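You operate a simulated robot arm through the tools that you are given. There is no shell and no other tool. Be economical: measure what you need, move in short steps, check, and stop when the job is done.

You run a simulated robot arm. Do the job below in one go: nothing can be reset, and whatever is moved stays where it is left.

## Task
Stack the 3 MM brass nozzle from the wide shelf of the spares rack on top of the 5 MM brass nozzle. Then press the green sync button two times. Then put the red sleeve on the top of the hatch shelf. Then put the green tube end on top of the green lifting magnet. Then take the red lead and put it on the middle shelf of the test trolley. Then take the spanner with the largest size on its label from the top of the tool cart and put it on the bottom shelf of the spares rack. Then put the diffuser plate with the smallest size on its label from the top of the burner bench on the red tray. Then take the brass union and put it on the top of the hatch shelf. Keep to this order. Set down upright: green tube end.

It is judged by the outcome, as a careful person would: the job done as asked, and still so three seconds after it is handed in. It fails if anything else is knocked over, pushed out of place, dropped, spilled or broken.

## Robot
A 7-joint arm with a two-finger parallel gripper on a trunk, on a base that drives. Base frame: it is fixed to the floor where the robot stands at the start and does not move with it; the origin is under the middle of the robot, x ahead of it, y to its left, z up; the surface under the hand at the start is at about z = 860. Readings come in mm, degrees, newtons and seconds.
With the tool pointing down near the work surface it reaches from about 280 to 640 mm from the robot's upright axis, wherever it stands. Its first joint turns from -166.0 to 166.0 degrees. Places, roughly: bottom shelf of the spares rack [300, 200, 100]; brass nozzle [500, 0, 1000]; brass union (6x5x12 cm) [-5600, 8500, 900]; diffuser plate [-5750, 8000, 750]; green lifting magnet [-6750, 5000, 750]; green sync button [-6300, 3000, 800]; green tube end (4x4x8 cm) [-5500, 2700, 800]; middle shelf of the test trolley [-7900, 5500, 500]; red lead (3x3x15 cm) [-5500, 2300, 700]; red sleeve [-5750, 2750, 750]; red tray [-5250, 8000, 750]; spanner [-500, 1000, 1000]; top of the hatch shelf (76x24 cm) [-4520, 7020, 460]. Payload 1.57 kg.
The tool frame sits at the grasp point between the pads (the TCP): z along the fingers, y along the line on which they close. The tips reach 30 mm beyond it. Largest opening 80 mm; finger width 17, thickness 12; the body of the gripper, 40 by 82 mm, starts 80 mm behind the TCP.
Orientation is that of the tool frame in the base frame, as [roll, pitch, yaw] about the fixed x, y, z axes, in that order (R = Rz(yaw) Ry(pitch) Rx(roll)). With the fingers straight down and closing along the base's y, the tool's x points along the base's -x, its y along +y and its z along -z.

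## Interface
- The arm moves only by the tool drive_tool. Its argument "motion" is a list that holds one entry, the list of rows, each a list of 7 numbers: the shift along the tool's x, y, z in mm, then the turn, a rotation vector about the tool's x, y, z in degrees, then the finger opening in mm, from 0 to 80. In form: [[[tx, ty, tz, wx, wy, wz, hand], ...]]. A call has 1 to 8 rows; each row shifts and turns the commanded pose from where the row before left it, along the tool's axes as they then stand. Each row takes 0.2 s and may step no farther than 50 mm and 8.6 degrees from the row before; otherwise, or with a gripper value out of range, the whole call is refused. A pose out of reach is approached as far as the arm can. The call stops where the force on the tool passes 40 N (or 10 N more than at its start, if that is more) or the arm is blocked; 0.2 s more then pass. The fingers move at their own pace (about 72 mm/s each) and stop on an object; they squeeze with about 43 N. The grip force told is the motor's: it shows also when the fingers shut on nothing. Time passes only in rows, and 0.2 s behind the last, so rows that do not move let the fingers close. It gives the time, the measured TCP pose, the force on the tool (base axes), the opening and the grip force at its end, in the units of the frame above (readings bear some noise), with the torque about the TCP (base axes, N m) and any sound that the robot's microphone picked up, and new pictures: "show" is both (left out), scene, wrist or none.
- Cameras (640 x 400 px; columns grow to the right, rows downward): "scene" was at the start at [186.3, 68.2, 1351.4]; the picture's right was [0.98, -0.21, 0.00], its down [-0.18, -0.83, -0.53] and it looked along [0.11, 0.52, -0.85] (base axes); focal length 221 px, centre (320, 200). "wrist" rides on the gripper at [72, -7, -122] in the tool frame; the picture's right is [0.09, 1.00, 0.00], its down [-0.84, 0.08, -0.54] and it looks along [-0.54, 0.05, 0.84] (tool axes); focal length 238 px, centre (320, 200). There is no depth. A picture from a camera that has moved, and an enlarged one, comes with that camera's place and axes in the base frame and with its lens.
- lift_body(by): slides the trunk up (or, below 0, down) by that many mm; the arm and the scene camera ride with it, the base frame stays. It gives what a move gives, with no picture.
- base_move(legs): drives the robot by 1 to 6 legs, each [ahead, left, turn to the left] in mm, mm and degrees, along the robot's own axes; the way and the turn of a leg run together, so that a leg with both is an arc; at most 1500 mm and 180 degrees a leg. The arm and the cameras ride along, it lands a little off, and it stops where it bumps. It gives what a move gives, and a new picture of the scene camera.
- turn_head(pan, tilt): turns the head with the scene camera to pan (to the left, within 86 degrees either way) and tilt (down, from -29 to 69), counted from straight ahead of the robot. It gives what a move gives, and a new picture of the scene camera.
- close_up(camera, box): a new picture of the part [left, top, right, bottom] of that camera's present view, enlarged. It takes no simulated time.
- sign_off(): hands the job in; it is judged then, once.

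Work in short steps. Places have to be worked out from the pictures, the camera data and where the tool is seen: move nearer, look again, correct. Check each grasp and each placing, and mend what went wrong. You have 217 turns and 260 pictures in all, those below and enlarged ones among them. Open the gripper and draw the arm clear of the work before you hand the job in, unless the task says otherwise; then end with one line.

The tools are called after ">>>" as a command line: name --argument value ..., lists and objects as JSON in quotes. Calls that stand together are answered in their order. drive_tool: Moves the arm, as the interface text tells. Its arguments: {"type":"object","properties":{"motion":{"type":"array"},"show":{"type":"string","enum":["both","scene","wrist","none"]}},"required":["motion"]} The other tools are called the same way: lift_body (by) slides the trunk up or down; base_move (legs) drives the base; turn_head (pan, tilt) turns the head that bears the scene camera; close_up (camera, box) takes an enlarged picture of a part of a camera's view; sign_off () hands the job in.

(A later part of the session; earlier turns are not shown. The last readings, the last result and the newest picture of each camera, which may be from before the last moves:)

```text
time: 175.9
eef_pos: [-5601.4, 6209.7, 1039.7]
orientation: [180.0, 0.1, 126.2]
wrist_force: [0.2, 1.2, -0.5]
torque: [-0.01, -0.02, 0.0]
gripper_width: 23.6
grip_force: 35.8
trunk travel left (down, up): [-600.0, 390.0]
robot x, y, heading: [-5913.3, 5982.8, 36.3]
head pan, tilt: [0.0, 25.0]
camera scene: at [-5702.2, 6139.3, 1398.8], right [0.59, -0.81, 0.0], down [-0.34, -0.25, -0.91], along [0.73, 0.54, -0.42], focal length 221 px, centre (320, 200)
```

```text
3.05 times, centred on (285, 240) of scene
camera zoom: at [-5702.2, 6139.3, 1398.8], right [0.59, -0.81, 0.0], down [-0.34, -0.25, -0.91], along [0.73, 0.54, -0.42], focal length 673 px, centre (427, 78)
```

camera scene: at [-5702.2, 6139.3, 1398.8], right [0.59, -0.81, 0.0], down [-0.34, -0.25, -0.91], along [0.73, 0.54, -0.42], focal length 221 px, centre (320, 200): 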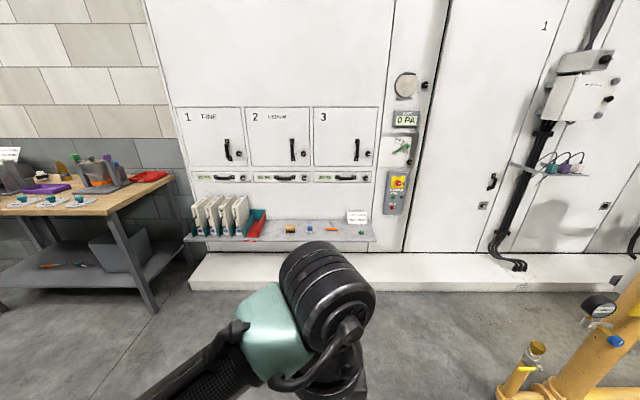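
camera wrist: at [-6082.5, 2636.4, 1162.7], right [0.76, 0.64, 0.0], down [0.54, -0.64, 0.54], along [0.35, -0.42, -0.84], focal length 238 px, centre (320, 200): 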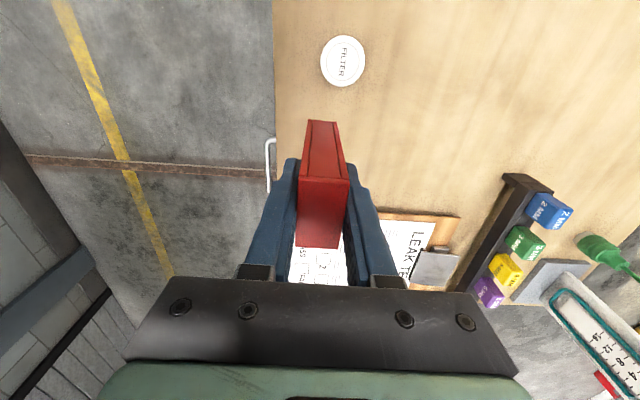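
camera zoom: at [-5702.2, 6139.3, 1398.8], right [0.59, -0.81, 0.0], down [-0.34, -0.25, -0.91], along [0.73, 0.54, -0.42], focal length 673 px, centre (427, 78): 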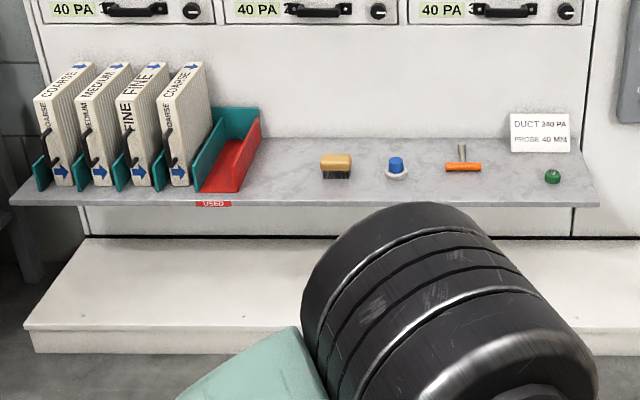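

A free gap lies between the red tray and the yellow brush, around (−4770, 7270). I drive up and lower the trunk 400 mm.

>>> base_move --legs '[[900, 362, 0]]'

>>> lift_body --by -400

>>> turn_head --pan 0 --tilt 30

```text
time: 180.9
eef_pos: [-5111.1, 7036.4, 1040.0]
orientation: [180.0, 0.2, 126.4]
wrist_force: [-0.2, -0.7, -0.3]
torque: [0.0, -0.01, 0.04]
gripper_width: 23.4
grip_force: 35.5
trunk travel left (down, up): [-600.0, 390.0]
robot x, y, heading: [-5423.0, 6808.9, 36.8]
head pan, tilt: [0.0, 25.0]
camera scene: at [-5211.7, 6965.3, 1398.8], right [0.6, -0.8, 0.0], down [-0.34, -0.25, -0.91], along [0.73, 0.54, -0.42], focal length 221 px, centre (320, 200)
```

scene: 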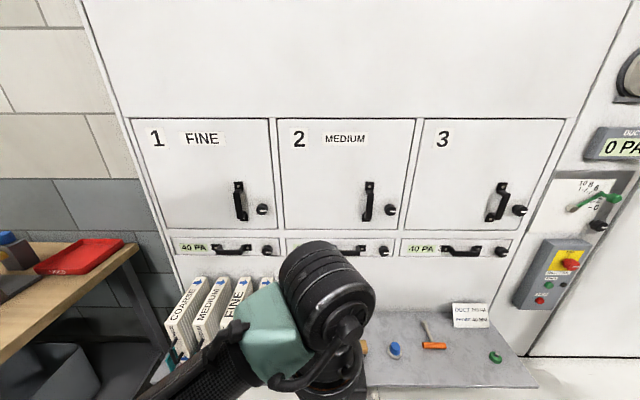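

```text
time: 184.7
eef_pos: [-5111.4, 7036.4, 640.4]
orientation: [179.9, 0.2, 126.5]
wrist_force: [0.5, -0.6, -0.2]
torque: [-0.01, -0.01, -0.03]
gripper_width: 23.6
grip_force: 36.0
trunk travel left (down, up): [-200.0, 790.0]
robot x, y, heading: [-5425.0, 6805.4, 36.3]
head pan, tilt: [0.0, 25.0]
```

```text
time: 185.4
eef_pos: [-5111.3, 7035.4, 640.4]
orientation: [180.0, 0.1, 126.5]
wrist_force: [-0.1, -0.1, -0.7]
torque: [0.03, 0.0, 0.04]
gripper_width: 23.5
grip_force: 35.6
trunk travel left (down, up): [-200.0, 790.0]
robot x, y, heading: [-5421.5, 6811.9, 36.5]
head pan, tilt: [0.0, 30.0]
camera scene: at [-5213.1, 6964.1, 990.9], right [0.6, -0.8, 0.0], down [-0.4, -0.3, -0.87], along [0.7, 0.52, -0.5], focal length 221 px, centre (320, 200)
```

scene: 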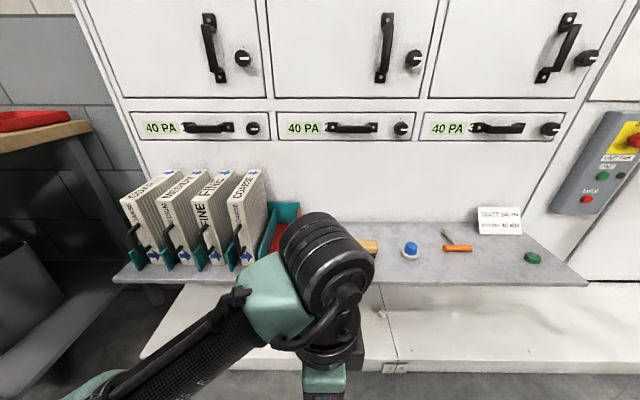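

Blue knob triangulates to z≈490 top, so shelf ≈465. Free spot at (−4785, 7268). I advance 230 mm and extend over it at height.

>>> base_move --legs '[[230, 0, 0]]'

>>> drive_tool --motion '[[[0, 45, 0, 0, 0, 0, 15], [0, 45, 0, 0, 0, 0, 15], [0, 45, 0, 0, 0, 0, 15], [0, 35, 0, 0, 0, 0, 15], [0, 0, 0, 0, 0, 0, 15]]]'

```text
time: 187.1
eef_pos: [-4923.8, 7172.8, 639.4]
orientation: [180.0, 0.1, 126.3]
wrist_force: [-0.4, 0.6, -2.1]
torque: [0.01, -0.01, -0.01]
gripper_width: 23.4
grip_force: 35.6
trunk travel left (down, up): [-200.0, 790.0]
robot x, y, heading: [-5238.5, 6948.2, 36.3]
head pan, tilt: [0.0, 30.0]
camera scene: at [-5025.3, 7101.7, 990.9], right [0.59, -0.81, 0.0], down [-0.4, -0.3, -0.87], along [0.7, 0.51, -0.5], focal length 221 px, centre (320, 200)
```

scene: 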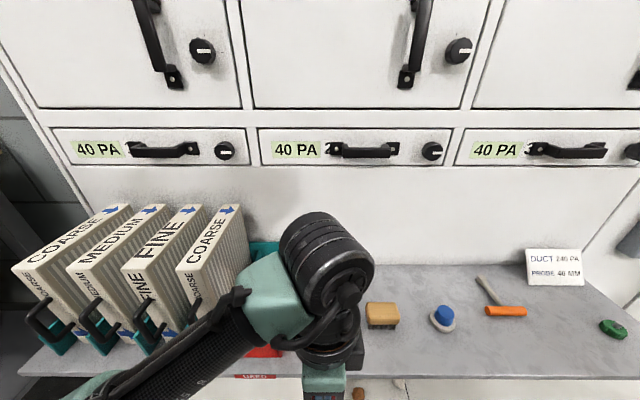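

```text
time: 188.3
eef_pos: [-4787.8, 7276.8, 640.5]
orientation: [180.0, 0.1, 126.2]
wrist_force: [0.6, -0.3, -0.7]
torque: [-0.03, 0.01, 0.0]
gripper_width: 23.4
grip_force: 36.0
trunk travel left (down, up): [-200.0, 790.0]
robot x, y, heading: [-5236.8, 6946.9, 36.2]
head pan, tilt: [0.0, 30.0]
camera scene: at [-5025.2, 7101.7, 990.8], right [0.59, -0.81, 0.0], down [-0.4, -0.3, -0.87], along [0.7, 0.51, -0.5], focal length 221 px, centre (320, 200)
camera wrist: at [-4835.3, 7329.7, 763.6], right [0.75, 0.66, 0.0], down [0.56, -0.63, 0.54], along [0.36, -0.41, -0.84], focal length 238 px, centre (320, 200)
```

scene: 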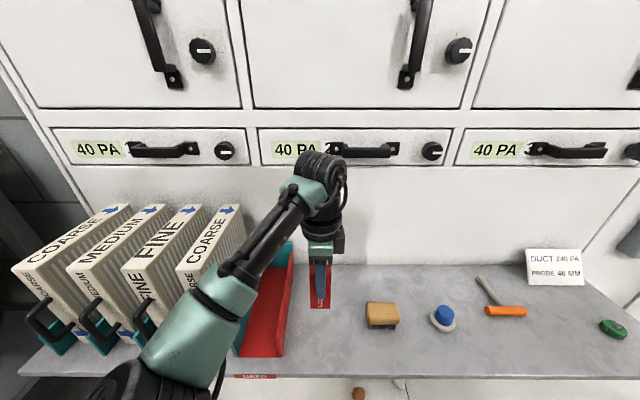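
wrist: 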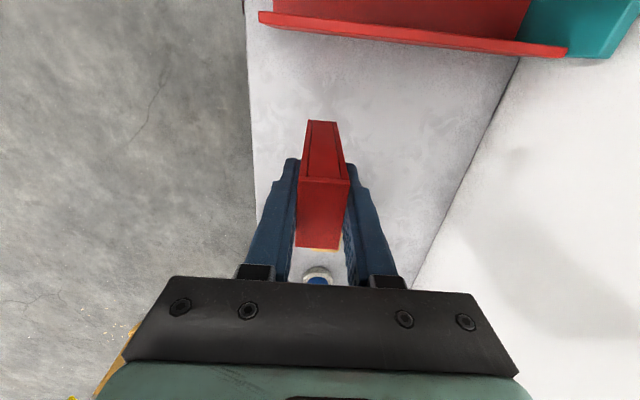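

Good spot, clear of tray and brush. I go 15 mm further in and lower toward contact.

>>> drive_tool --motion '[[[0, 15, 30, 0, 0, 0, 15], [0, 0, 35, 0, 0, 0, 15], [0, 0, 25, 0, 0, 0, 15], [0, 0, 5, 0, 0, 0, 15]]]' --show "scene"

>>> close_up --camera "scene" --box '[250, 240, 410, 370]'

```text
time: 189.3
eef_pos: [-4773.1, 7282.6, 545.5]
orientation: [179.9, 0.1, 126.2]
wrist_force: [-0.4, -0.1, -0.7]
torque: [0.02, -0.03, -0.02]
gripper_width: 23.4
grip_force: 35.4
trunk travel left (down, up): [-200.0, 790.0]
robot x, y, heading: [-5237.3, 6948.0, 36.4]
head pan, tilt: [0.0, 30.0]
camera scene: at [-5025.2, 7101.7, 990.8], right [0.59, -0.81, 0.0], down [-0.4, -0.3, -0.87], along [0.7, 0.51, -0.5], focal length 221 px, centre (320, 200)
```

scene: 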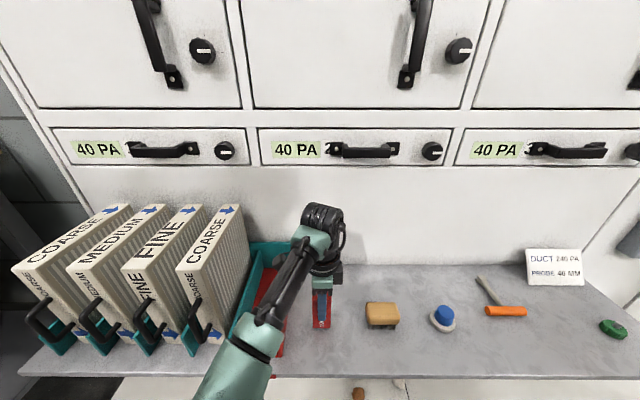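

```text
3.08 times, centred on (330, 305) of scene
camera zoom: at [-5025.2, 7101.7, 990.8], right [0.59, -0.81, 0.0], down [-0.4, -0.3, -0.87], along [0.7, 0.51, -0.5], focal length 680 px, centre (289, -123)
```

zoom: 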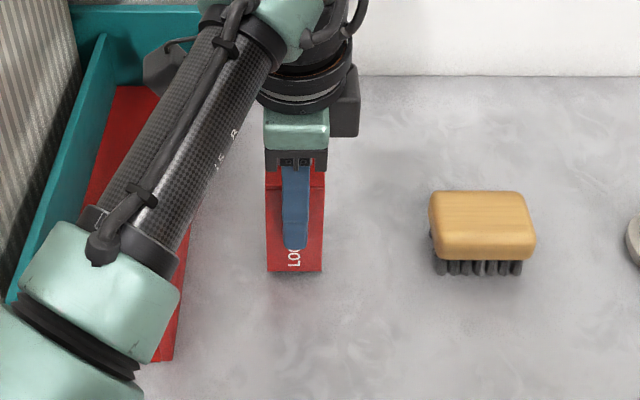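

>>> drive_tool --motion '[[[0, 0, 5, 0, 0, 0, 15], [0, 0, 4, 0, 0, 0, 15], [0, 0, 3, 0, 0, 0, 15], [0, 0, 3, 0, 0, 0, 15], [0, 0, 2, 0, 0, 0, 15], [0, 0, 2, 0, 0, 0, 15]]]' --show "none"

```text
time: 190.8
eef_pos: [-4772.7, 7283.4, 531.1]
orientation: [179.6, -0.1, 126.1]
wrist_force: [-3.9, -2.5, 15.9]
torque: [-0.33, 0.42, -0.02]
gripper_width: 23.8
grip_force: 35.9
trunk travel left (down, up): [-200.0, 790.0]
robot x, y, heading: [-5242.1, 6946.2, 36.4]
head pan, tilt: [0.0, 30.0]
stopped in row 6: the force on the tool passed its limit at 40 N (the readings are from after the stop); the commanded pose is now the measured one
```

Contact with the shelf at 531. I ease off 1 mm, open and rise.

>>> drive_tool --motion '[[[0, 0, -0.5, 0, 0, 0, 15], [0, 0, 0, 0, 0, 0, 25], [0, 0, 0, 0, 0, 0, 30], [0, 0, 0, 0, 0, 0, 50], [0, 0, 0, 0, 0, 0, 56], [0, 0, -40, 0, 0, 0, 56], [0, 0, -40, 0, 0, 0, 56], [0, 0, -40, 0, 0, 0, 56]]]' --show "wrist"

>>> close_up --camera "scene" --box '[250, 240, 410, 370]'

```text
time: 192.6
eef_pos: [-4773.2, 7281.8, 649.0]
orientation: [180.0, 0.0, 126.2]
wrist_force: [-0.1, 0.6, 0.2]
torque: [-0.01, 0.0, 0.0]
gripper_width: 55.8
grip_force: 0.1
trunk travel left (down, up): [-200.0, 790.0]
robot x, y, heading: [-5240.1, 6945.6, 36.5]
head pan, tilt: [0.0, 30.0]
camera wrist: at [-4821.5, 7335.5, 771.7], right [0.75, 0.66, 0.0], down [0.56, -0.63, 0.54], along [0.36, -0.41, -0.84], focal length 238 px, centre (320, 200)
```

wrist: 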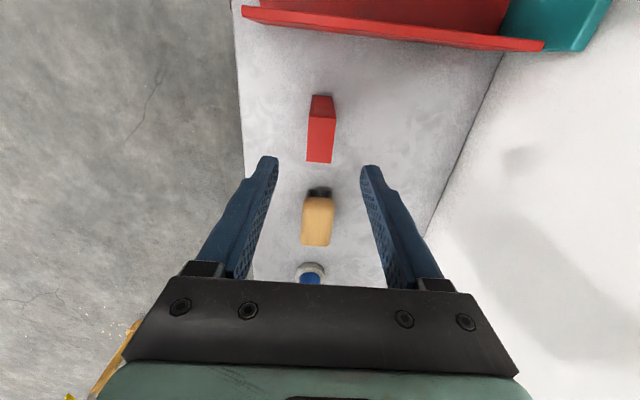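

```text
3.08 times, centred on (330, 305) of scene
camera zoom: at [-5025.4, 7101.6, 990.8], right [0.59, -0.81, 0.0], down [-0.4, -0.3, -0.87], along [0.7, 0.51, -0.5], focal length 680 px, centre (289, -123)
```

zoom: 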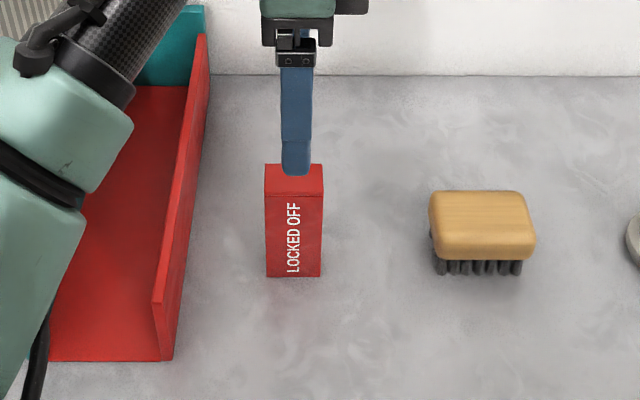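

The sleeve stands upright on the hatch shelf. I retract the arm, raise the trunk and back into the lane.

>>> drive_tool --motion '[[[0, -45, 0, 0, 0, 0, 56], [0, -45, 0, 0, 0, 0, 56], [0, -45, 0, 0, 0, 0, 56], [0, -45, 0, 0, 0, 0, 56]]]' --show "none"

>>> base_move --legs '[[-1150, 0, 0], [0, 0, 90], [0, 0, 90], [0, 1450, 0], [0, 1450, 0], [0, 370, 0]]'

>>> lift_body --by 400

>>> turn_head --pan 0 --tilt 30

```text
time: 193.6
eef_pos: [-4922.0, 7173.8, 650.4]
orientation: [179.9, -0.1, 126.1]
wrist_force: [0.0, -0.6, -0.5]
torque: [0.0, -0.03, -0.03]
gripper_width: 55.9
grip_force: 0.1
trunk travel left (down, up): [-200.0, 790.0]
robot x, y, heading: [-5242.2, 6947.6, 36.3]
head pan, tilt: [0.0, 30.0]
```

```text
time: 221.2
eef_pos: [-4543.5, 3761.9, 649.1]
orientation: [-179.9, -0.6, -47.2]
wrist_force: [0.6, 0.7, -0.3]
torque: [-0.02, 0.01, -0.02]
gripper_width: 55.9
grip_force: 0.0
trunk travel left (down, up): [-200.0, 790.0]
robot x, y, heading: [-4254.6, 4020.4, -137.2]
head pan, tilt: [0.0, 30.0]
stopped in leg 6: the robot was blocked; the commanded pose is now the measured one
camera scene: at [-4448.6, 3849.2, 990.3], right [-0.68, 0.73, -0.01], down [0.37, 0.34, -0.86], along [-0.63, -0.59, -0.5], focal length 221 px, centre (320, 200)
```

scene: 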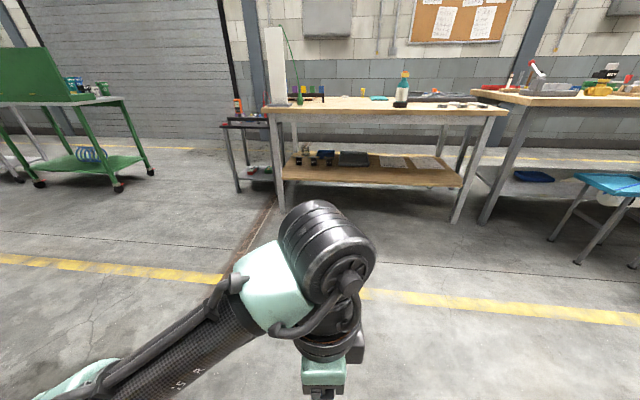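

```text
time: 225.2
eef_pos: [-4544.3, 3761.7, 1012.4]
orientation: [-179.9, -0.1, -47.3]
wrist_force: [-0.2, 1.2, 0.0]
torque: [0.03, 0.01, 0.01]
gripper_width: 55.8
grip_force: 0.1
trunk travel left (down, up): [-564.0, 426.0]
robot x, y, heading: [-4254.2, 4026.3, -137.2]
head pan, tilt: [0.0, 30.0]
stopped: the arm was blocked; the commanded pose is now the measured one
```

```text
time: 225.8
eef_pos: [-4546.2, 3761.3, 1012.3]
orientation: [-179.9, -0.3, -47.1]
wrist_force: [0.1, 0.3, 0.5]
torque: [0.0, 0.0, -0.02]
gripper_width: 56.0
grip_force: 0.1
trunk travel left (down, up): [-564.0, 426.0]
robot x, y, heading: [-4257.5, 4023.6, -137.1]
head pan, tilt: [0.0, 30.0]
camera scene: at [-4448.8, 3846.4, 1353.4], right [-0.68, 0.73, 0.0], down [0.37, 0.34, -0.86], along [-0.63, -0.59, -0.5], focal length 221 px, centre (320, 200)
```

scene: 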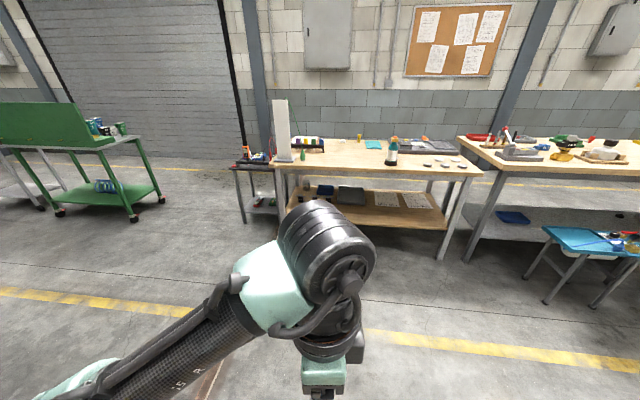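

I was blocked on my left side, and lifting stopped 37 mm short. I look left for what I touch.

>>> turn_head --pan 86 --tilt 35

```text
time: 227.4
eef_pos: [-4543.6, 3761.8, 1012.4]
orientation: [-179.9, -0.2, -47.2]
wrist_force: [0.6, -0.7, -0.3]
torque: [-0.02, -0.02, -0.04]
gripper_width: 56.4
grip_force: 0.0
trunk travel left (down, up): [-564.0, 426.0]
robot x, y, heading: [-4251.4, 4024.7, -137.0]
head pan, tilt: [85.9, 35.0]
camera scene: at [-4327.4, 3839.5, 1346.2], right [-0.78, -0.63, 0.0], down [-0.35, 0.45, -0.82], along [0.52, -0.64, -0.57], focal length 221 px, centre (320, 200)
```

scene: 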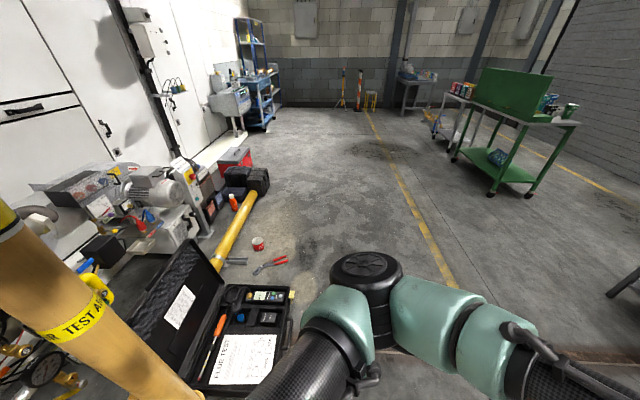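

My elbow is next to the open tool case and the yellow pipe. I move right/forward away, then finish lifting.

>>> base_move --legs '[[100, -200, 0], [250, 0, -6]]'

>>> lift_body --by 36

>>> turn_head --pan 86 --tilt 35

```text
time: 230.5
eef_pos: [-4965.2, 3717.1, 1014.4]
orientation: [179.9, 0.2, -52.9]
wrist_force: [0.0, 0.0, -0.8]
torque: [0.0, 0.0, 0.02]
gripper_width: 56.1
grip_force: 0.0
trunk travel left (down, up): [-564.0, 426.0]
robot x, y, heading: [-4652.5, 3949.0, -142.8]
head pan, tilt: [85.9, 35.0]
camera scene: at [-4739.0, 3773.7, 1346.7], right [-0.84, -0.55, 0.0], down [-0.31, 0.48, -0.82], along [0.45, -0.69, -0.57], focal length 221 px, centre (320, 200)
```

scene: 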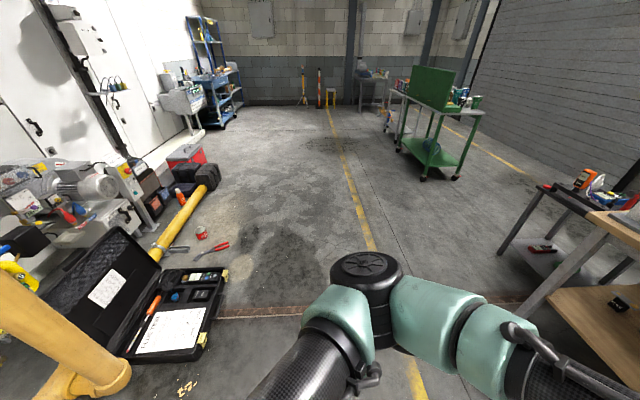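

```text
time: 231.3
eef_pos: [-4963.7, 3717.7, 1050.7]
orientation: [179.8, 0.0, -53.1]
wrist_force: [0.4, -0.1, 0.6]
torque: [-0.03, -0.02, 0.02]
gripper_width: 56.1
grip_force: 0.1
trunk travel left (down, up): [-600.0, 390.0]
robot x, y, heading: [-4651.9, 3948.8, -142.6]
head pan, tilt: [85.9, 35.0]
```

```text
time: 231.9
eef_pos: [-4964.9, 3718.2, 1050.8]
orientation: [180.0, -0.1, -53.1]
wrist_force: [-0.3, -0.5, 0.4]
torque: [0.0, -0.03, 0.05]
gripper_width: 55.9
grip_force: 0.0
trunk travel left (down, up): [-600.0, 390.0]
robot x, y, heading: [-4650.8, 3953.0, -142.9]
head pan, tilt: [85.9, 35.0]
camera scene: at [-4738.5, 3774.0, 1382.8], right [-0.84, -0.55, 0.0], down [-0.31, 0.48, -0.82], along [0.45, -0.69, -0.57], focal length 221 px, centre (320, 200)
```

scene: 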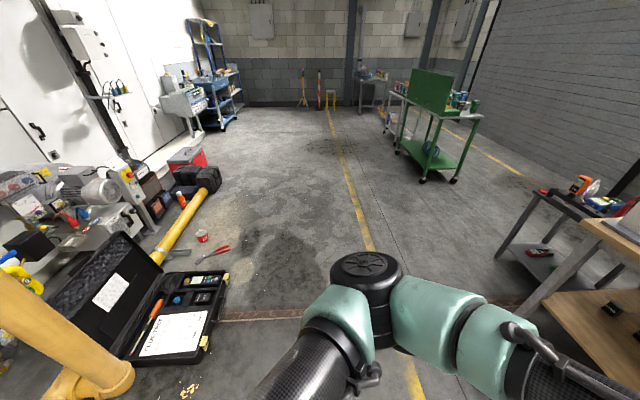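

Tool case looks undisturbed. I now approach the bench front by the green tube end.

>>> base_move --legs '[[780, 465, 0]]'

>>> turn_head --pan 10 --tilt 35

```text
time: 236.7
eef_pos: [-5302.0, 2862.3, 1050.6]
orientation: [179.9, 0.0, -52.4]
wrist_force: [-0.8, 0.2, 0.6]
torque: [0.03, 0.02, -0.04]
gripper_width: 56.0
grip_force: 0.0
trunk travel left (down, up): [-600.0, 390.0]
robot x, y, heading: [-4994.7, 3096.7, -142.4]
head pan, tilt: [85.9, 35.0]
camera scene: at [-5077.5, 2920.8, 1382.8], right [-0.83, -0.55, 0.0], down [-0.32, 0.48, -0.82], along [0.45, -0.68, -0.57], focal length 221 px, centre (320, 200)
```

scene: 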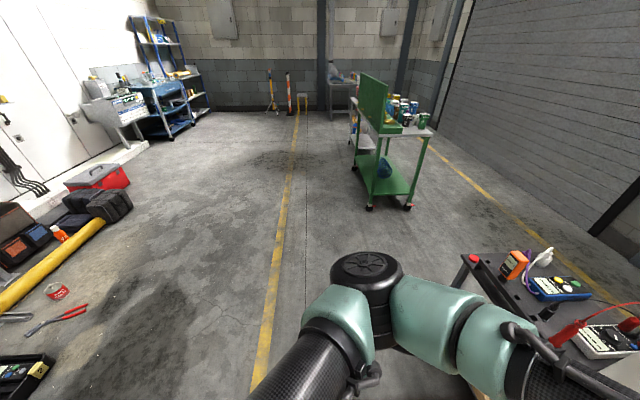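

```text
time: 238.2
eef_pos: [-5302.8, 2862.6, 1050.9]
orientation: [179.9, 0.0, -52.5]
wrist_force: [0.9, 0.5, 0.7]
torque: [0.04, 0.0, -0.01]
gripper_width: 56.1
grip_force: 0.1
trunk travel left (down, up): [-600.0, 390.0]
robot x, y, heading: [-4993.6, 3096.2, -142.4]
head pan, tilt: [10.0, 35.0]
camera scene: at [-5185.4, 2929.3, 1382.8], right [-0.74, 0.67, 0.0], down [0.39, 0.42, -0.82], along [-0.55, -0.61, -0.57], focal length 221 px, centre (320, 200)
```

scene: 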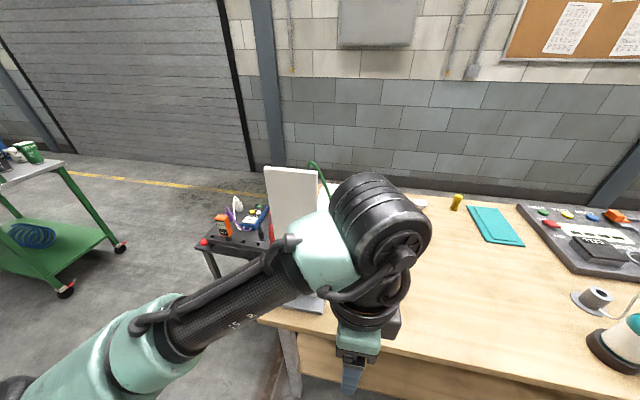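

The arm hides the piece and would pass over the manometer board. I reposition to come at it from its free side (heading −110°).

>>> base_move --legs '[[0, -307, 0], [182, 0, 32]]'

>>> turn_head --pan 0 --tilt 35

```text
time: 241.8
eef_pos: [-5429.4, 2834.1, 1049.6]
orientation: [179.8, 0.0, -21.4]
wrist_force: [-0.6, -0.9, -0.6]
torque: [0.02, 0.01, -0.01]
gripper_width: 55.9
grip_force: 0.1
trunk travel left (down, up): [-600.0, 390.0]
robot x, y, heading: [-5287.6, 3196.8, -111.2]
head pan, tilt: [10.0, 35.0]
camera scene: at [-5362.0, 2950.0, 1382.7], right [-0.98, 0.2, 0.0], down [0.11, 0.56, -0.82], along [-0.16, -0.8, -0.57], focal length 221 px, centre (320, 200)
```

scene: 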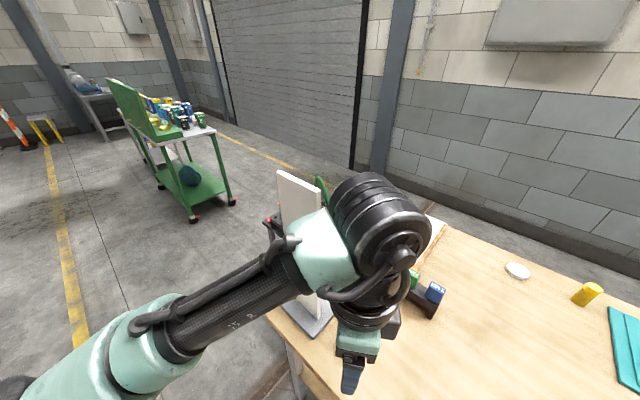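

```text
time: 242.5
eef_pos: [-5428.8, 2833.4, 1050.3]
orientation: [179.8, 0.0, -21.4]
wrist_force: [-0.4, 0.0, 0.7]
torque: [-0.02, -0.03, -0.03]
gripper_width: 56.1
grip_force: 0.0
trunk travel left (down, up): [-600.0, 390.0]
robot x, y, heading: [-5289.3, 3194.8, -111.3]
head pan, tilt: [0.0, 35.0]
camera scene: at [-5376.6, 2954.7, 1382.8], right [-0.93, 0.36, 0.0], down [0.21, 0.53, -0.82], along [-0.3, -0.76, -0.57], focal length 221 px, centre (320, 200)
```

scene: 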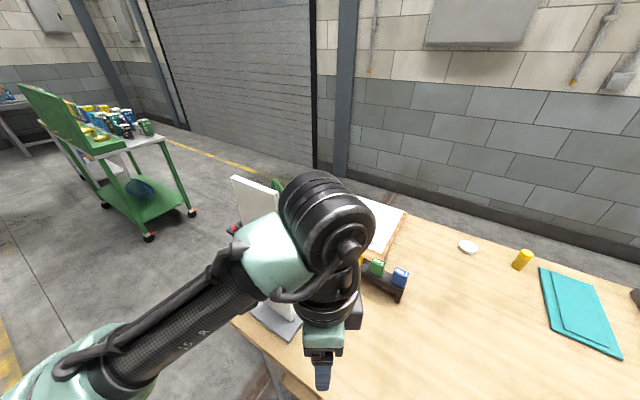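

The tool is near it; I look through the wrist camera.

>>> close_up --camera "wrist" --box '[0, 0, 640, 400]'

```text
1.00 times, centred on (320, 200) of wrist (not enlarged: the box is as wide or as high as the picture)
camera zoom: at [-5359.3, 2813.1, 1173.3], right [-0.28, -0.96, 0.0], down [-0.81, 0.23, 0.54], along [-0.52, 0.15, -0.84], focal length 238 px, centre (320, 200)
```

zoom: 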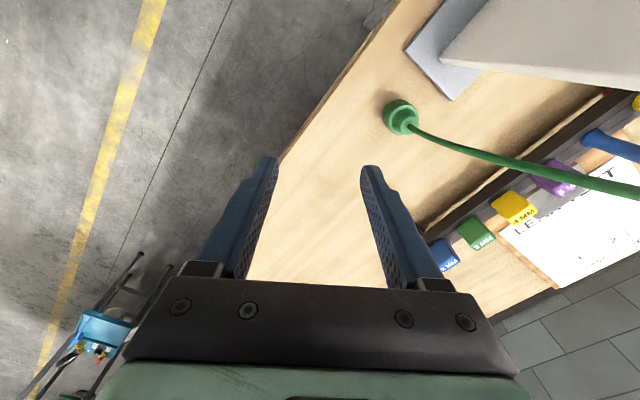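

>>> close_up --camera "wrist" --box '[360, 70, 480, 170]'

```text
4.00 times, centred on (420, 120) of wrist
camera zoom: at [-5359.3, 2813.1, 1173.3], right [-0.28, -0.96, 0.0], down [-0.81, 0.23, 0.54], along [-0.52, 0.15, -0.84], focal length 953 px, centre (-80, 520)
```

zoom: 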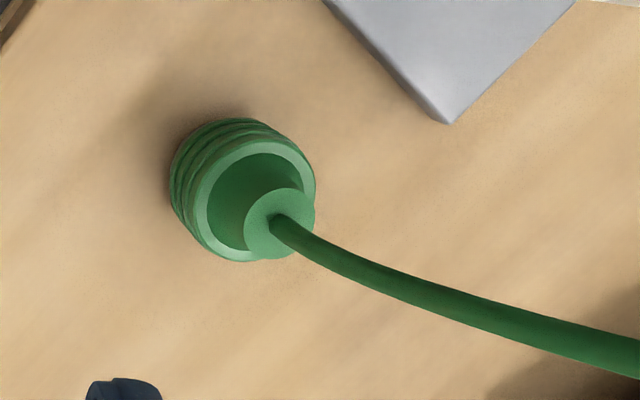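

The tube leaves the neck forward and up, so I will grip the body with the fingers closing sideways and the hand tilted back toward me. First I turn the tool −90° about its axis.

>>> drive_tool --motion '[[[0, 0, 0, 0, 0, -8.5, 66], [0, 0, 0, 0, 0, -8.5, 66], [0, 0, 0, 0, 0, -8.5, 66], [0, 0, 0, 0, 0, -8.5, 66], [0, 0, 0, 0, 0, -8.5, 66], [0, 0, 0, 0, 0, -8.5, 66], [0, 0, 0, 0, 0, -8.5, 66], [0, 0, 0, 0, 0, -8.5, 66]]]' --show "none"

>>> drive_tool --motion '[[[0, 0, 0, 0, 0, -8.5, 66], [0, 0, 0, 0, 0, -8.5, 66], [0, 0, 0, 0, 0, -5, 66], [0, 0, 0, 0, -7, 0, 66], [0, 0, 0, 0, -7, 0, 66], [0, 0, 0, 0, -7, 0, 66], [0, 0, 0, 0, -7, 0, 66], [0, 0, 0, 0, -7, 0, 66]]]'

```text
time: 244.3
eef_pos: [-5428.9, 2834.3, 1049.6]
orientation: [179.9, 0.0, 46.9]
wrist_force: [-0.4, -0.2, 0.1]
torque: [-0.02, -0.02, -0.01]
gripper_width: 66.0
grip_force: 0.1
trunk travel left (down, up): [-600.0, 390.0]
robot x, y, heading: [-5287.2, 3192.2, -111.3]
head pan, tilt: [0.0, 35.0]
```

```text
time: 246.1
eef_pos: [-5439.6, 2805.5, 1052.9]
orientation: [180.0, 35.1, 68.5]
wrist_force: [-0.1, 0.0, 0.5]
torque: [0.02, -0.01, 0.02]
gripper_width: 65.9
grip_force: 0.1
out of reach, approached as far as the arm can: row 7, 8
trunk travel left (down, up): [-600.0, 390.0]
robot x, y, heading: [-5283.6, 3193.4, -111.4]
head pan, tilt: [0.0, 35.0]
camera scene: at [-5376.7, 2954.6, 1382.8], right [-0.93, 0.36, 0.0], down [0.21, 0.53, -0.82], along [-0.3, -0.76, -0.57], focal length 221 px, centre (320, 200)
camera wrist: at [-5398.9, 2927.2, 1112.0], right [0.95, -0.29, -0.05], down [-0.06, -0.38, 0.92], along [-0.29, -0.88, -0.38], focal length 238 px, centre (320, 200)
```

scene: 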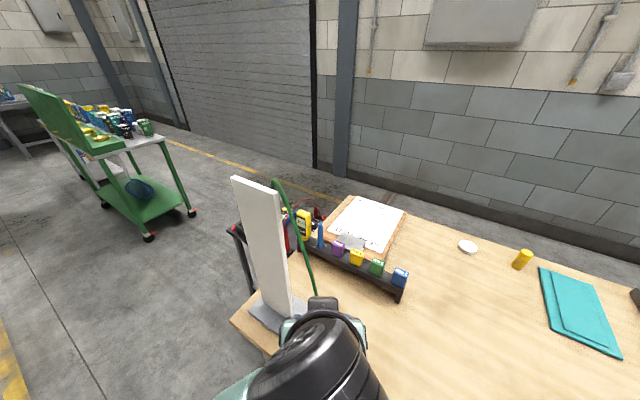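
wrist: 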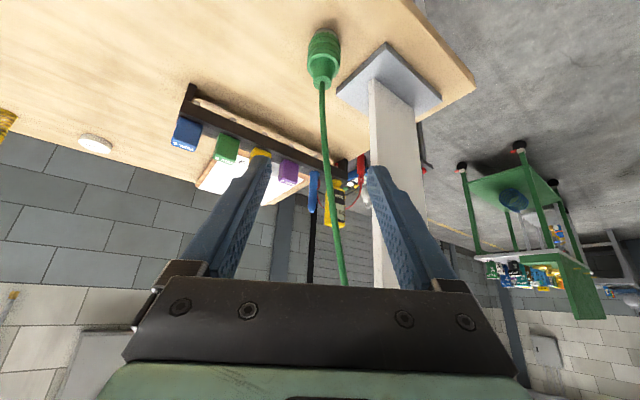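

Good view: the tube rises steeply toward the board's top, beyond the fingers. I go down to a pre-grasp point behind the piece along the tilted approach line.

>>> drive_tool --motion '[[[11.3, 1.8, 45.8, 0, 0, 0, 66], [11.3, 1.8, 45.8, 0, 0, 0, 66], [0, 0, 0, 0, 0, 0, 66]]]'

```text
time: 246.9
eef_pos: [-5449.4, 2771.8, 966.2]
orientation: [180.0, 35.2, 68.6]
wrist_force: [-0.7, -1.0, 0.1]
torque: [-0.03, -0.02, 0.04]
gripper_width: 66.1
grip_force: 0.0
trunk travel left (down, up): [-600.0, 390.0]
robot x, y, heading: [-5285.3, 3199.1, -111.4]
head pan, tilt: [0.0, 35.0]
camera scene: at [-5376.6, 2954.6, 1382.8], right [-0.93, 0.36, 0.0], down [0.21, 0.53, -0.82], along [-0.3, -0.76, -0.57], focal length 221 px, centre (320, 200)
camera wrist: at [-5407.9, 2893.8, 1025.0], right [0.95, -0.29, -0.05], down [-0.06, -0.37, 0.93], along [-0.29, -0.88, -0.38], focal length 238 px, centre (320, 200)
```

scene: 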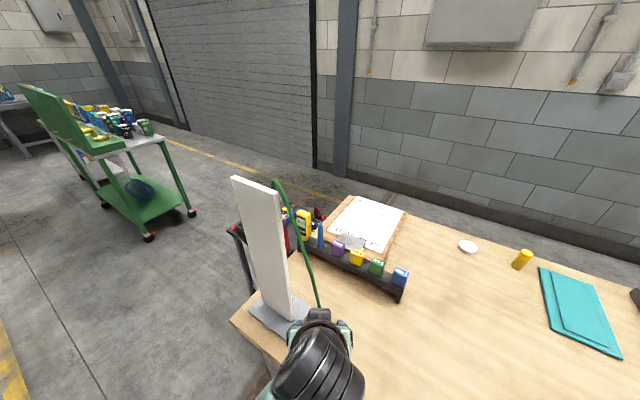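
wrist: 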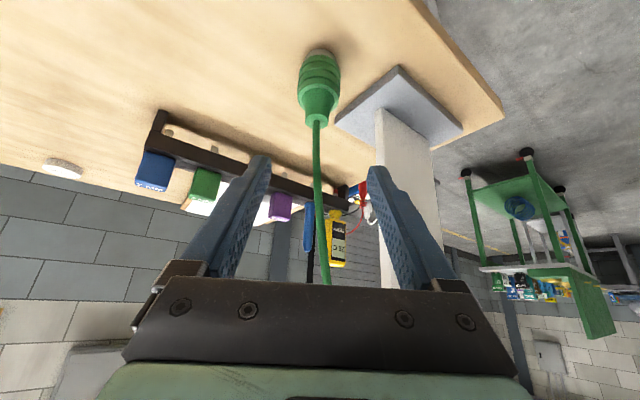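

Piece centre estimated at (−5466, 2735); grip point z≈852. I align to the approach line, then advance part of the way.

>>> drive_tool --motion '[[[32.7, -2, 0, 0, 0, 0, 66], [0, 0, 30, 0, 0, 0, 66], [0, 0, 30, 0, 0, 0, 66], [0, 0, 0, 0, 0, 0, 66]]]' --show "wrist"

```text
time: 247.9
eef_pos: [-5452.9, 2765.1, 898.2]
orientation: [180.0, 35.1, 68.7]
wrist_force: [0.0, -0.3, -0.5]
torque: [0.02, -0.01, 0.0]
gripper_width: 66.2
grip_force: 0.0
trunk travel left (down, up): [-600.0, 390.0]
robot x, y, heading: [-5286.7, 3194.3, -111.3]
head pan, tilt: [0.0, 35.0]
camera wrist: at [-5413.1, 2887.9, 956.4], right [0.95, -0.29, -0.05], down [-0.06, -0.37, 0.93], along [-0.29, -0.88, -0.38], focal length 238 px, centre (320, 200)
```

wrist: 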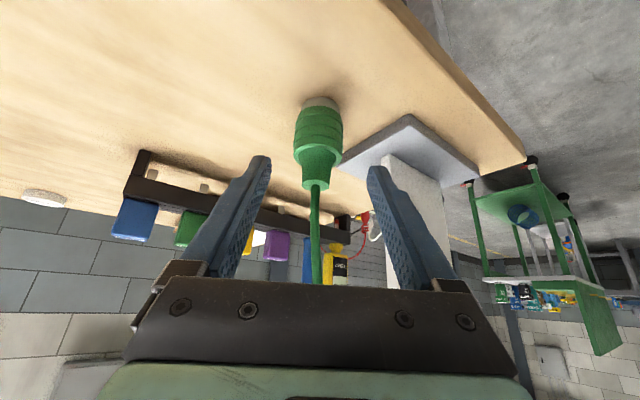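

Aligned (offset <1 mm). I advance the remaining 58 mm and close.

>>> drive_tool --motion '[[[0, -0.5, 30, 0, 0, 0, 66], [0, 0, 28, 0, 0, 0, 66], [0, 0, 0, 0, 0, 0, 50], [0, 0, 0, 0, 0, 0, 25], [0, 0, 0, 0, 0, 0, 25], [0, 0, 0, 0, 0, 0, 25]]]' --show "wrist"

```text
time: 249.3
eef_pos: [-5466.6, 2735.6, 850.5]
orientation: [-180.0, 35.2, 68.5]
wrist_force: [-0.3, -0.4, 0.1]
torque: [-0.03, 0.01, 0.0]
gripper_width: 38.3
grip_force: 43.0
trunk travel left (down, up): [-600.0, 390.0]
robot x, y, heading: [-5283.4, 3194.5, -110.9]
head pan, tilt: [0.0, 35.0]
camera wrist: at [-5426.2, 2857.5, 908.1], right [0.95, -0.29, -0.05], down [-0.06, -0.37, 0.93], along [-0.29, -0.88, -0.38], focal length 238 px, centre (320, 200)
```

wrist: 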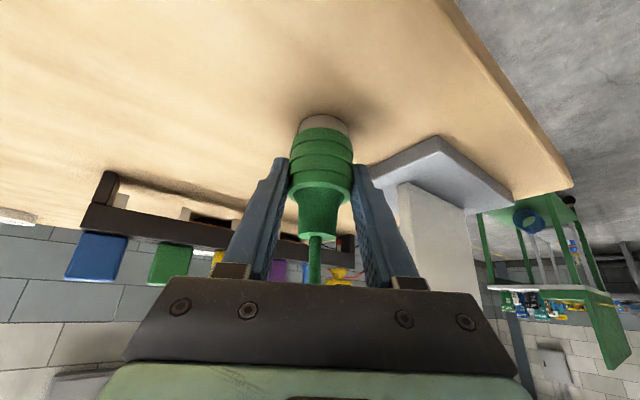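

Gripped (38 mm). I lift 60 mm straight up and see how the tube behaves.

>>> drive_tool --motion '[[[-17.25, 0, -24.5, 0, 0, 0, 25], [-17.25, 0, -24.5, 0, 0, 0, 25], [0, 0, 0, 0, 0, 0, 25]]]'

```text
time: 250.1
eef_pos: [-5465.3, 2732.8, 909.1]
orientation: [-179.9, 35.1, 68.6]
wrist_force: [-0.8, -0.4, -1.1]
torque: [-0.01, -0.03, 0.02]
gripper_width: 38.6
grip_force: 42.6
trunk travel left (down, up): [-600.0, 390.0]
robot x, y, heading: [-5284.2, 3194.0, -111.0]
head pan, tilt: [0.0, 35.0]
camera scene: at [-5376.7, 2954.6, 1382.8], right [-0.93, 0.36, 0.0], down [0.21, 0.53, -0.82], along [-0.3, -0.76, -0.57], focal length 221 px, centre (320, 200)
camera wrist: at [-5424.8, 2855.3, 969.8], right [0.95, -0.29, -0.05], down [-0.06, -0.38, 0.92], along [-0.29, -0.88, -0.38], focal length 238 px, centre (320, 200)
```

scene: 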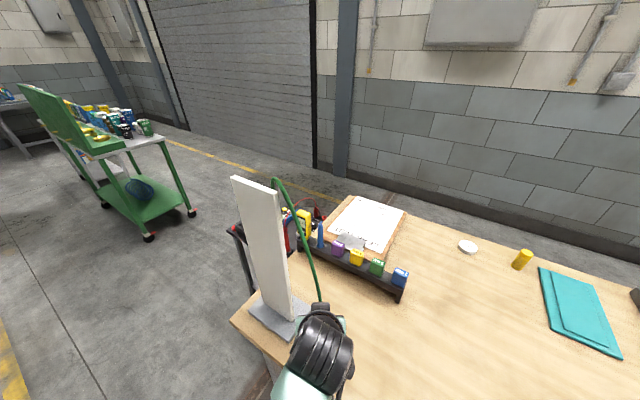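
wrist: 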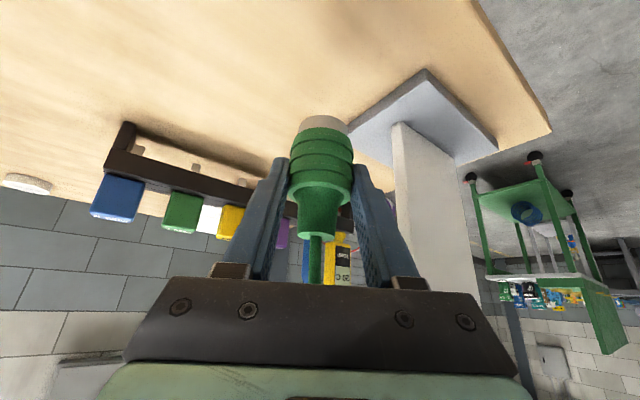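

The tube follows. I pull back 150 mm gently and watch the board.

>>> drive_tool --motion '[[[-17.25, 0, -24.5, 0, 0, 0, 25], [24.5, 0, -17.2, 0, 0, 0, 25], [24.5, 0, -17.2, 0, 0, 0, 25], [24.5, 0, -17.2, 0, 0, 0, 25], [24.5, 0, -17.2, 0, 0, 0, 25], [24.5, 0, -17.2, 0, 0, 0, 25], [0, 0, 0, 0, 0, 0, 25]]]'

```text
time: 251.7
eef_pos: [-5424.8, 2839.2, 915.0]
orientation: [-179.9, 35.3, 68.6]
wrist_force: [-0.2, 0.1, -0.4]
torque: [-0.01, 0.01, -0.02]
gripper_width: 38.8
grip_force: 43.3
out of reach, approached as far as the arm can: row 5, 6
trunk travel left (down, up): [-600.0, 390.0]
robot x, y, heading: [-5283.9, 3190.5, -111.1]
head pan, tilt: [0.0, 35.0]
camera scene: at [-5376.9, 2954.5, 1382.8], right [-0.93, 0.36, 0.0], down [0.21, 0.53, -0.82], along [-0.3, -0.76, -0.57], focal length 221 px, centre (320, 200)
camera wrist: at [-5384.8, 2960.4, 975.3], right [0.95, -0.29, -0.05], down [-0.06, -0.38, 0.92], along [-0.29, -0.88, -0.38], focal length 238 px, centre (320, 200)
```

scene: 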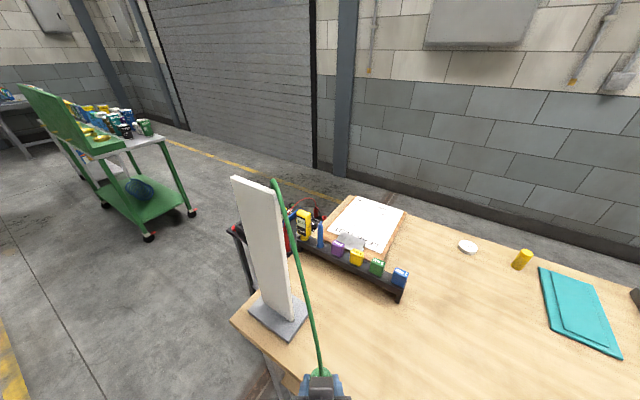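
wrist: 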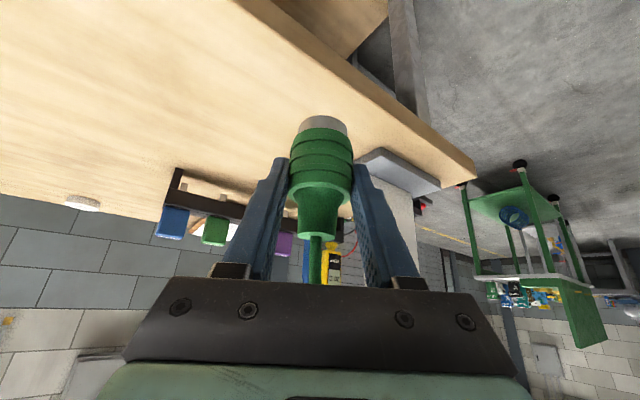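

No pull is felt. I back the base off 300 mm and check the board again.

>>> base_move --legs '[[-300, 0, 0]]'

```text
time: 253.8
eef_pos: [-5317.9, 3119.4, 916.2]
orientation: [179.9, 35.2, 68.4]
wrist_force: [-0.5, 1.0, -1.2]
torque: [0.0, 0.0, 0.01]
gripper_width: 38.6
grip_force: 43.0
trunk travel left (down, up): [-600.0, 390.0]
robot x, y, heading: [-5175.8, 3472.2, -111.3]
head pan, tilt: [0.0, 35.0]
camera scene: at [-5268.3, 3234.3, 1382.9], right [-0.93, 0.37, 0.0], down [0.21, 0.53, -0.82], along [-0.3, -0.76, -0.57], focal length 221 px, centre (320, 200)
```

scene: 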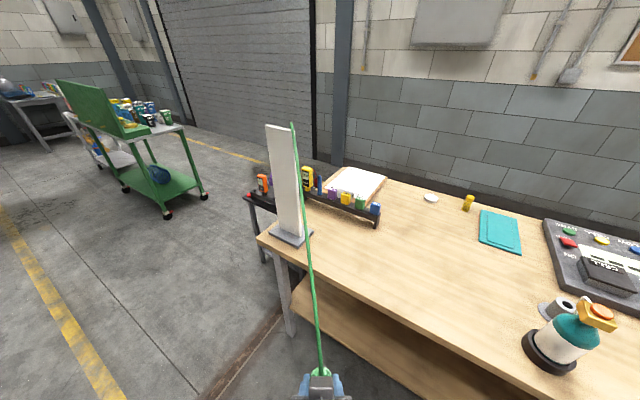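

The tube simply stretches, the board stays put. I drive along the lane toward the lifting magnet and look.

>>> base_move --legs '[[0, 0, -33], [-550, 0, 0], [0, -1450, 0], [0, -400, 0]]'

>>> turn_head --pan -15 --tilt 25

```text
time: 267.6
eef_pos: [-6150.2, 5087.7, 916.8]
orientation: [179.8, 35.0, 37.0]
wrist_force: [-0.5, -0.1, -0.9]
torque: [-0.05, 0.0, 0.05]
gripper_width: 38.2
grip_force: 42.7
trunk travel left (down, up): [-600.0, 390.0]
robot x, y, heading: [-5844.5, 5321.4, -143.0]
head pan, tilt: [0.0, 35.0]
camera scene: at [-6048.9, 5161.6, 1382.8], right [-0.6, 0.8, 0.0], down [0.46, 0.35, -0.82], along [-0.65, -0.49, -0.57], focal length 221 px, centre (320, 200)
```

scene: 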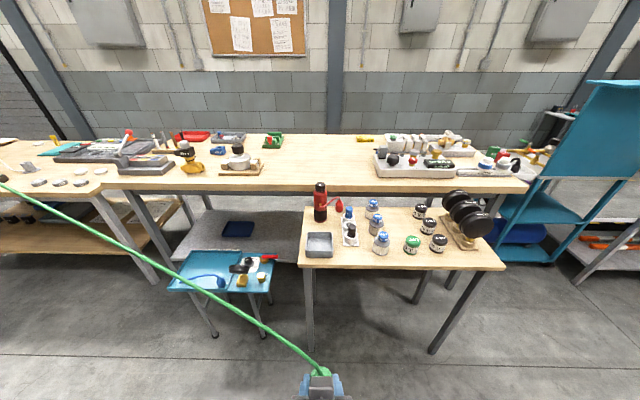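

```text
time: 268.4
eef_pos: [-6151.3, 5086.3, 916.2]
orientation: [180.0, 35.1, 37.0]
wrist_force: [0.1, 0.5, -1.7]
torque: [-0.02, -0.02, 0.0]
gripper_width: 38.1
grip_force: 43.0
trunk travel left (down, up): [-600.0, 390.0]
robot x, y, heading: [-5842.6, 5315.5, -142.9]
head pan, tilt: [-15.0, 25.0]
camera scene: at [-6063.8, 5179.6, 1398.5], right [-0.38, 0.93, 0.0], down [0.39, 0.16, -0.91], along [-0.84, -0.34, -0.42], focal length 221 px, centre (320, 200)
```

scene: 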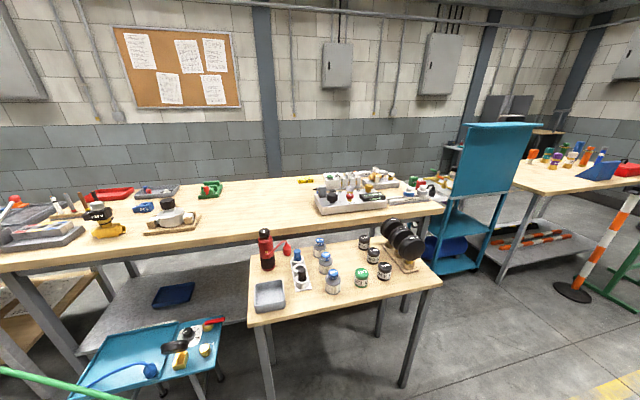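

>>> close_up --camera "scene" --box '[240, 210, 440, 330]'

>>> close_up --camera "scene" --box '[60, 160, 260, 280]'

```text
3.20 times, centred on (340, 270) of scene
camera zoom: at [-6063.8, 5179.6, 1398.5], right [-0.38, 0.93, 0.0], down [0.39, 0.16, -0.91], along [-0.84, -0.34, -0.42], focal length 707 px, centre (256, -24)
```

zoom: 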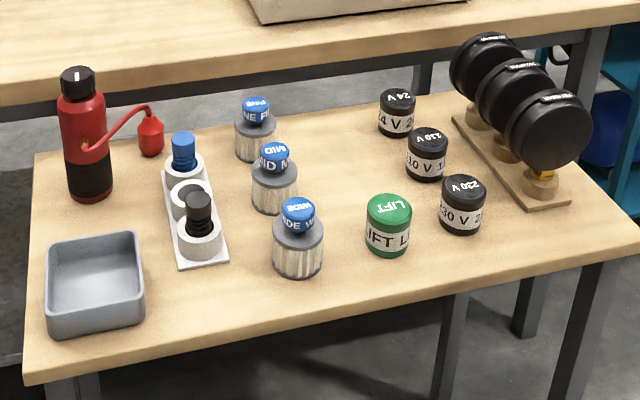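

```text
3.20 times, centred on (160, 220) of scene
camera zoom: at [-6063.8, 5179.6, 1398.5], right [-0.38, 0.93, 0.0], down [0.39, 0.16, -0.91], along [-0.84, -0.34, -0.42], focal length 707 px, centre (832, 136)
```

zoom: 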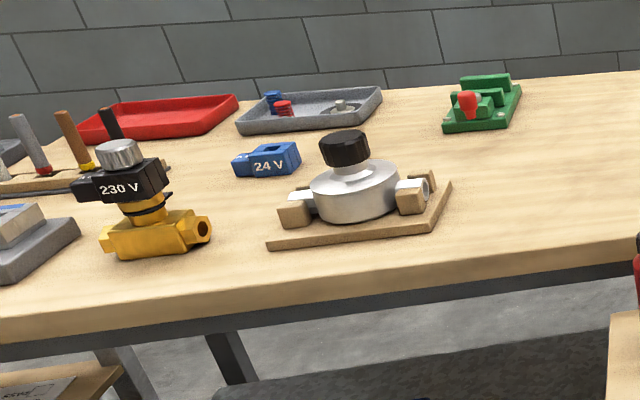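

The green "LIFT" magnet stands on the small wooden table near (−6690, 5090). I raise the trunk 120 mm, and move to stand before it.

>>> lift_body --by 120

>>> base_move --legs '[[0, -330, 0], [250, 0, 0]]'

>>> turn_head --pan 0 --tilt 50

```text
time: 269.9
eef_pos: [-6152.0, 5086.4, 1036.1]
orientation: [180.0, 35.1, 37.1]
wrist_force: [-0.1, 1.2, -1.2]
torque: [-0.01, -0.03, 0.02]
gripper_width: 38.1
grip_force: 43.0
trunk travel left (down, up): [-720.0, 270.0]
robot x, y, heading: [-5846.6, 5317.2, -143.0]
head pan, tilt: [-15.0, 25.0]
```

```text
time: 273.5
eef_pos: [-6547.1, 5195.8, 1036.4]
orientation: [180.0, 35.1, 37.6]
wrist_force: [-0.7, 1.0, -1.0]
torque: [0.02, 0.01, -0.01]
gripper_width: 37.8
grip_force: 42.8
trunk travel left (down, up): [-720.0, 270.0]
robot x, y, heading: [-6245.0, 5429.0, -142.1]
head pan, tilt: [-15.0, 25.0]
camera scene: at [-6461.1, 5288.6, 1518.5], right [-0.39, 0.92, 0.0], down [0.39, 0.16, -0.91], along [-0.84, -0.35, -0.42], focal length 221 px, centre (320, 200)
```

scene: 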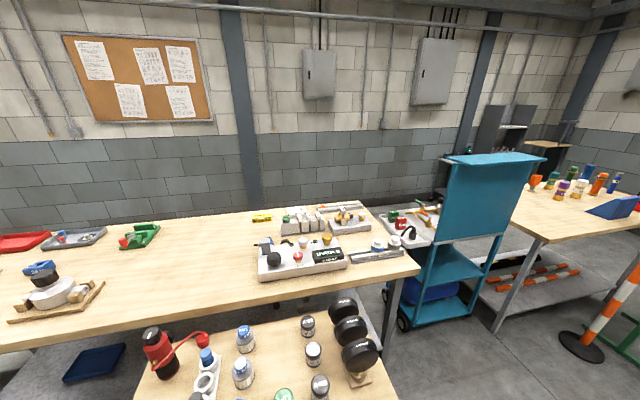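

```text
time: 274.4
eef_pos: [-6547.8, 5194.2, 1035.7]
orientation: [-180.0, 35.1, 37.7]
wrist_force: [-0.7, 0.3, -2.3]
torque: [-0.01, 0.01, -0.01]
gripper_width: 38.1
grip_force: 42.9
trunk travel left (down, up): [-720.0, 270.0]
robot x, y, heading: [-6243.4, 5428.4, -142.3]
head pan, tilt: [0.0, 50.0]
camera scene: at [-6436.7, 5277.4, 1481.1], right [-0.61, 0.79, 0.0], down [0.61, 0.47, -0.64], along [-0.51, -0.39, -0.77], focal length 221 px, centre (320, 200)
```

scene: 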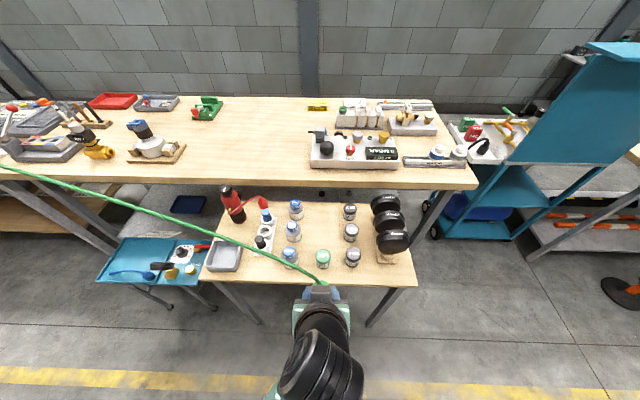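

>>> close_up --camera "scene" --box '[260, 190, 400, 300]'

```text
3.64 times, centred on (330, 245) of scene
camera zoom: at [-6436.7, 5277.4, 1481.1], right [-0.61, 0.79, 0.0], down [0.61, 0.47, -0.64], along [-0.51, -0.39, -0.77], focal length 803 px, centre (284, 36)
```

zoom: 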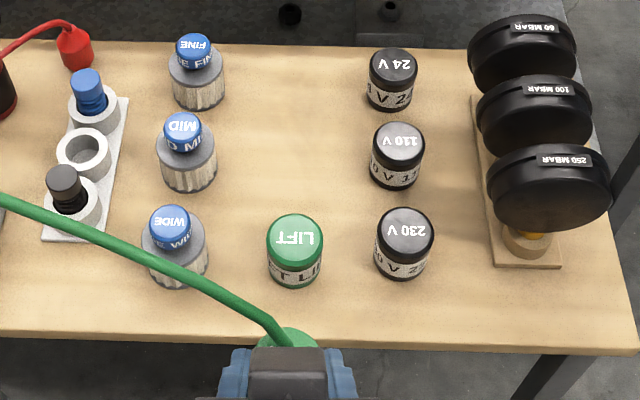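

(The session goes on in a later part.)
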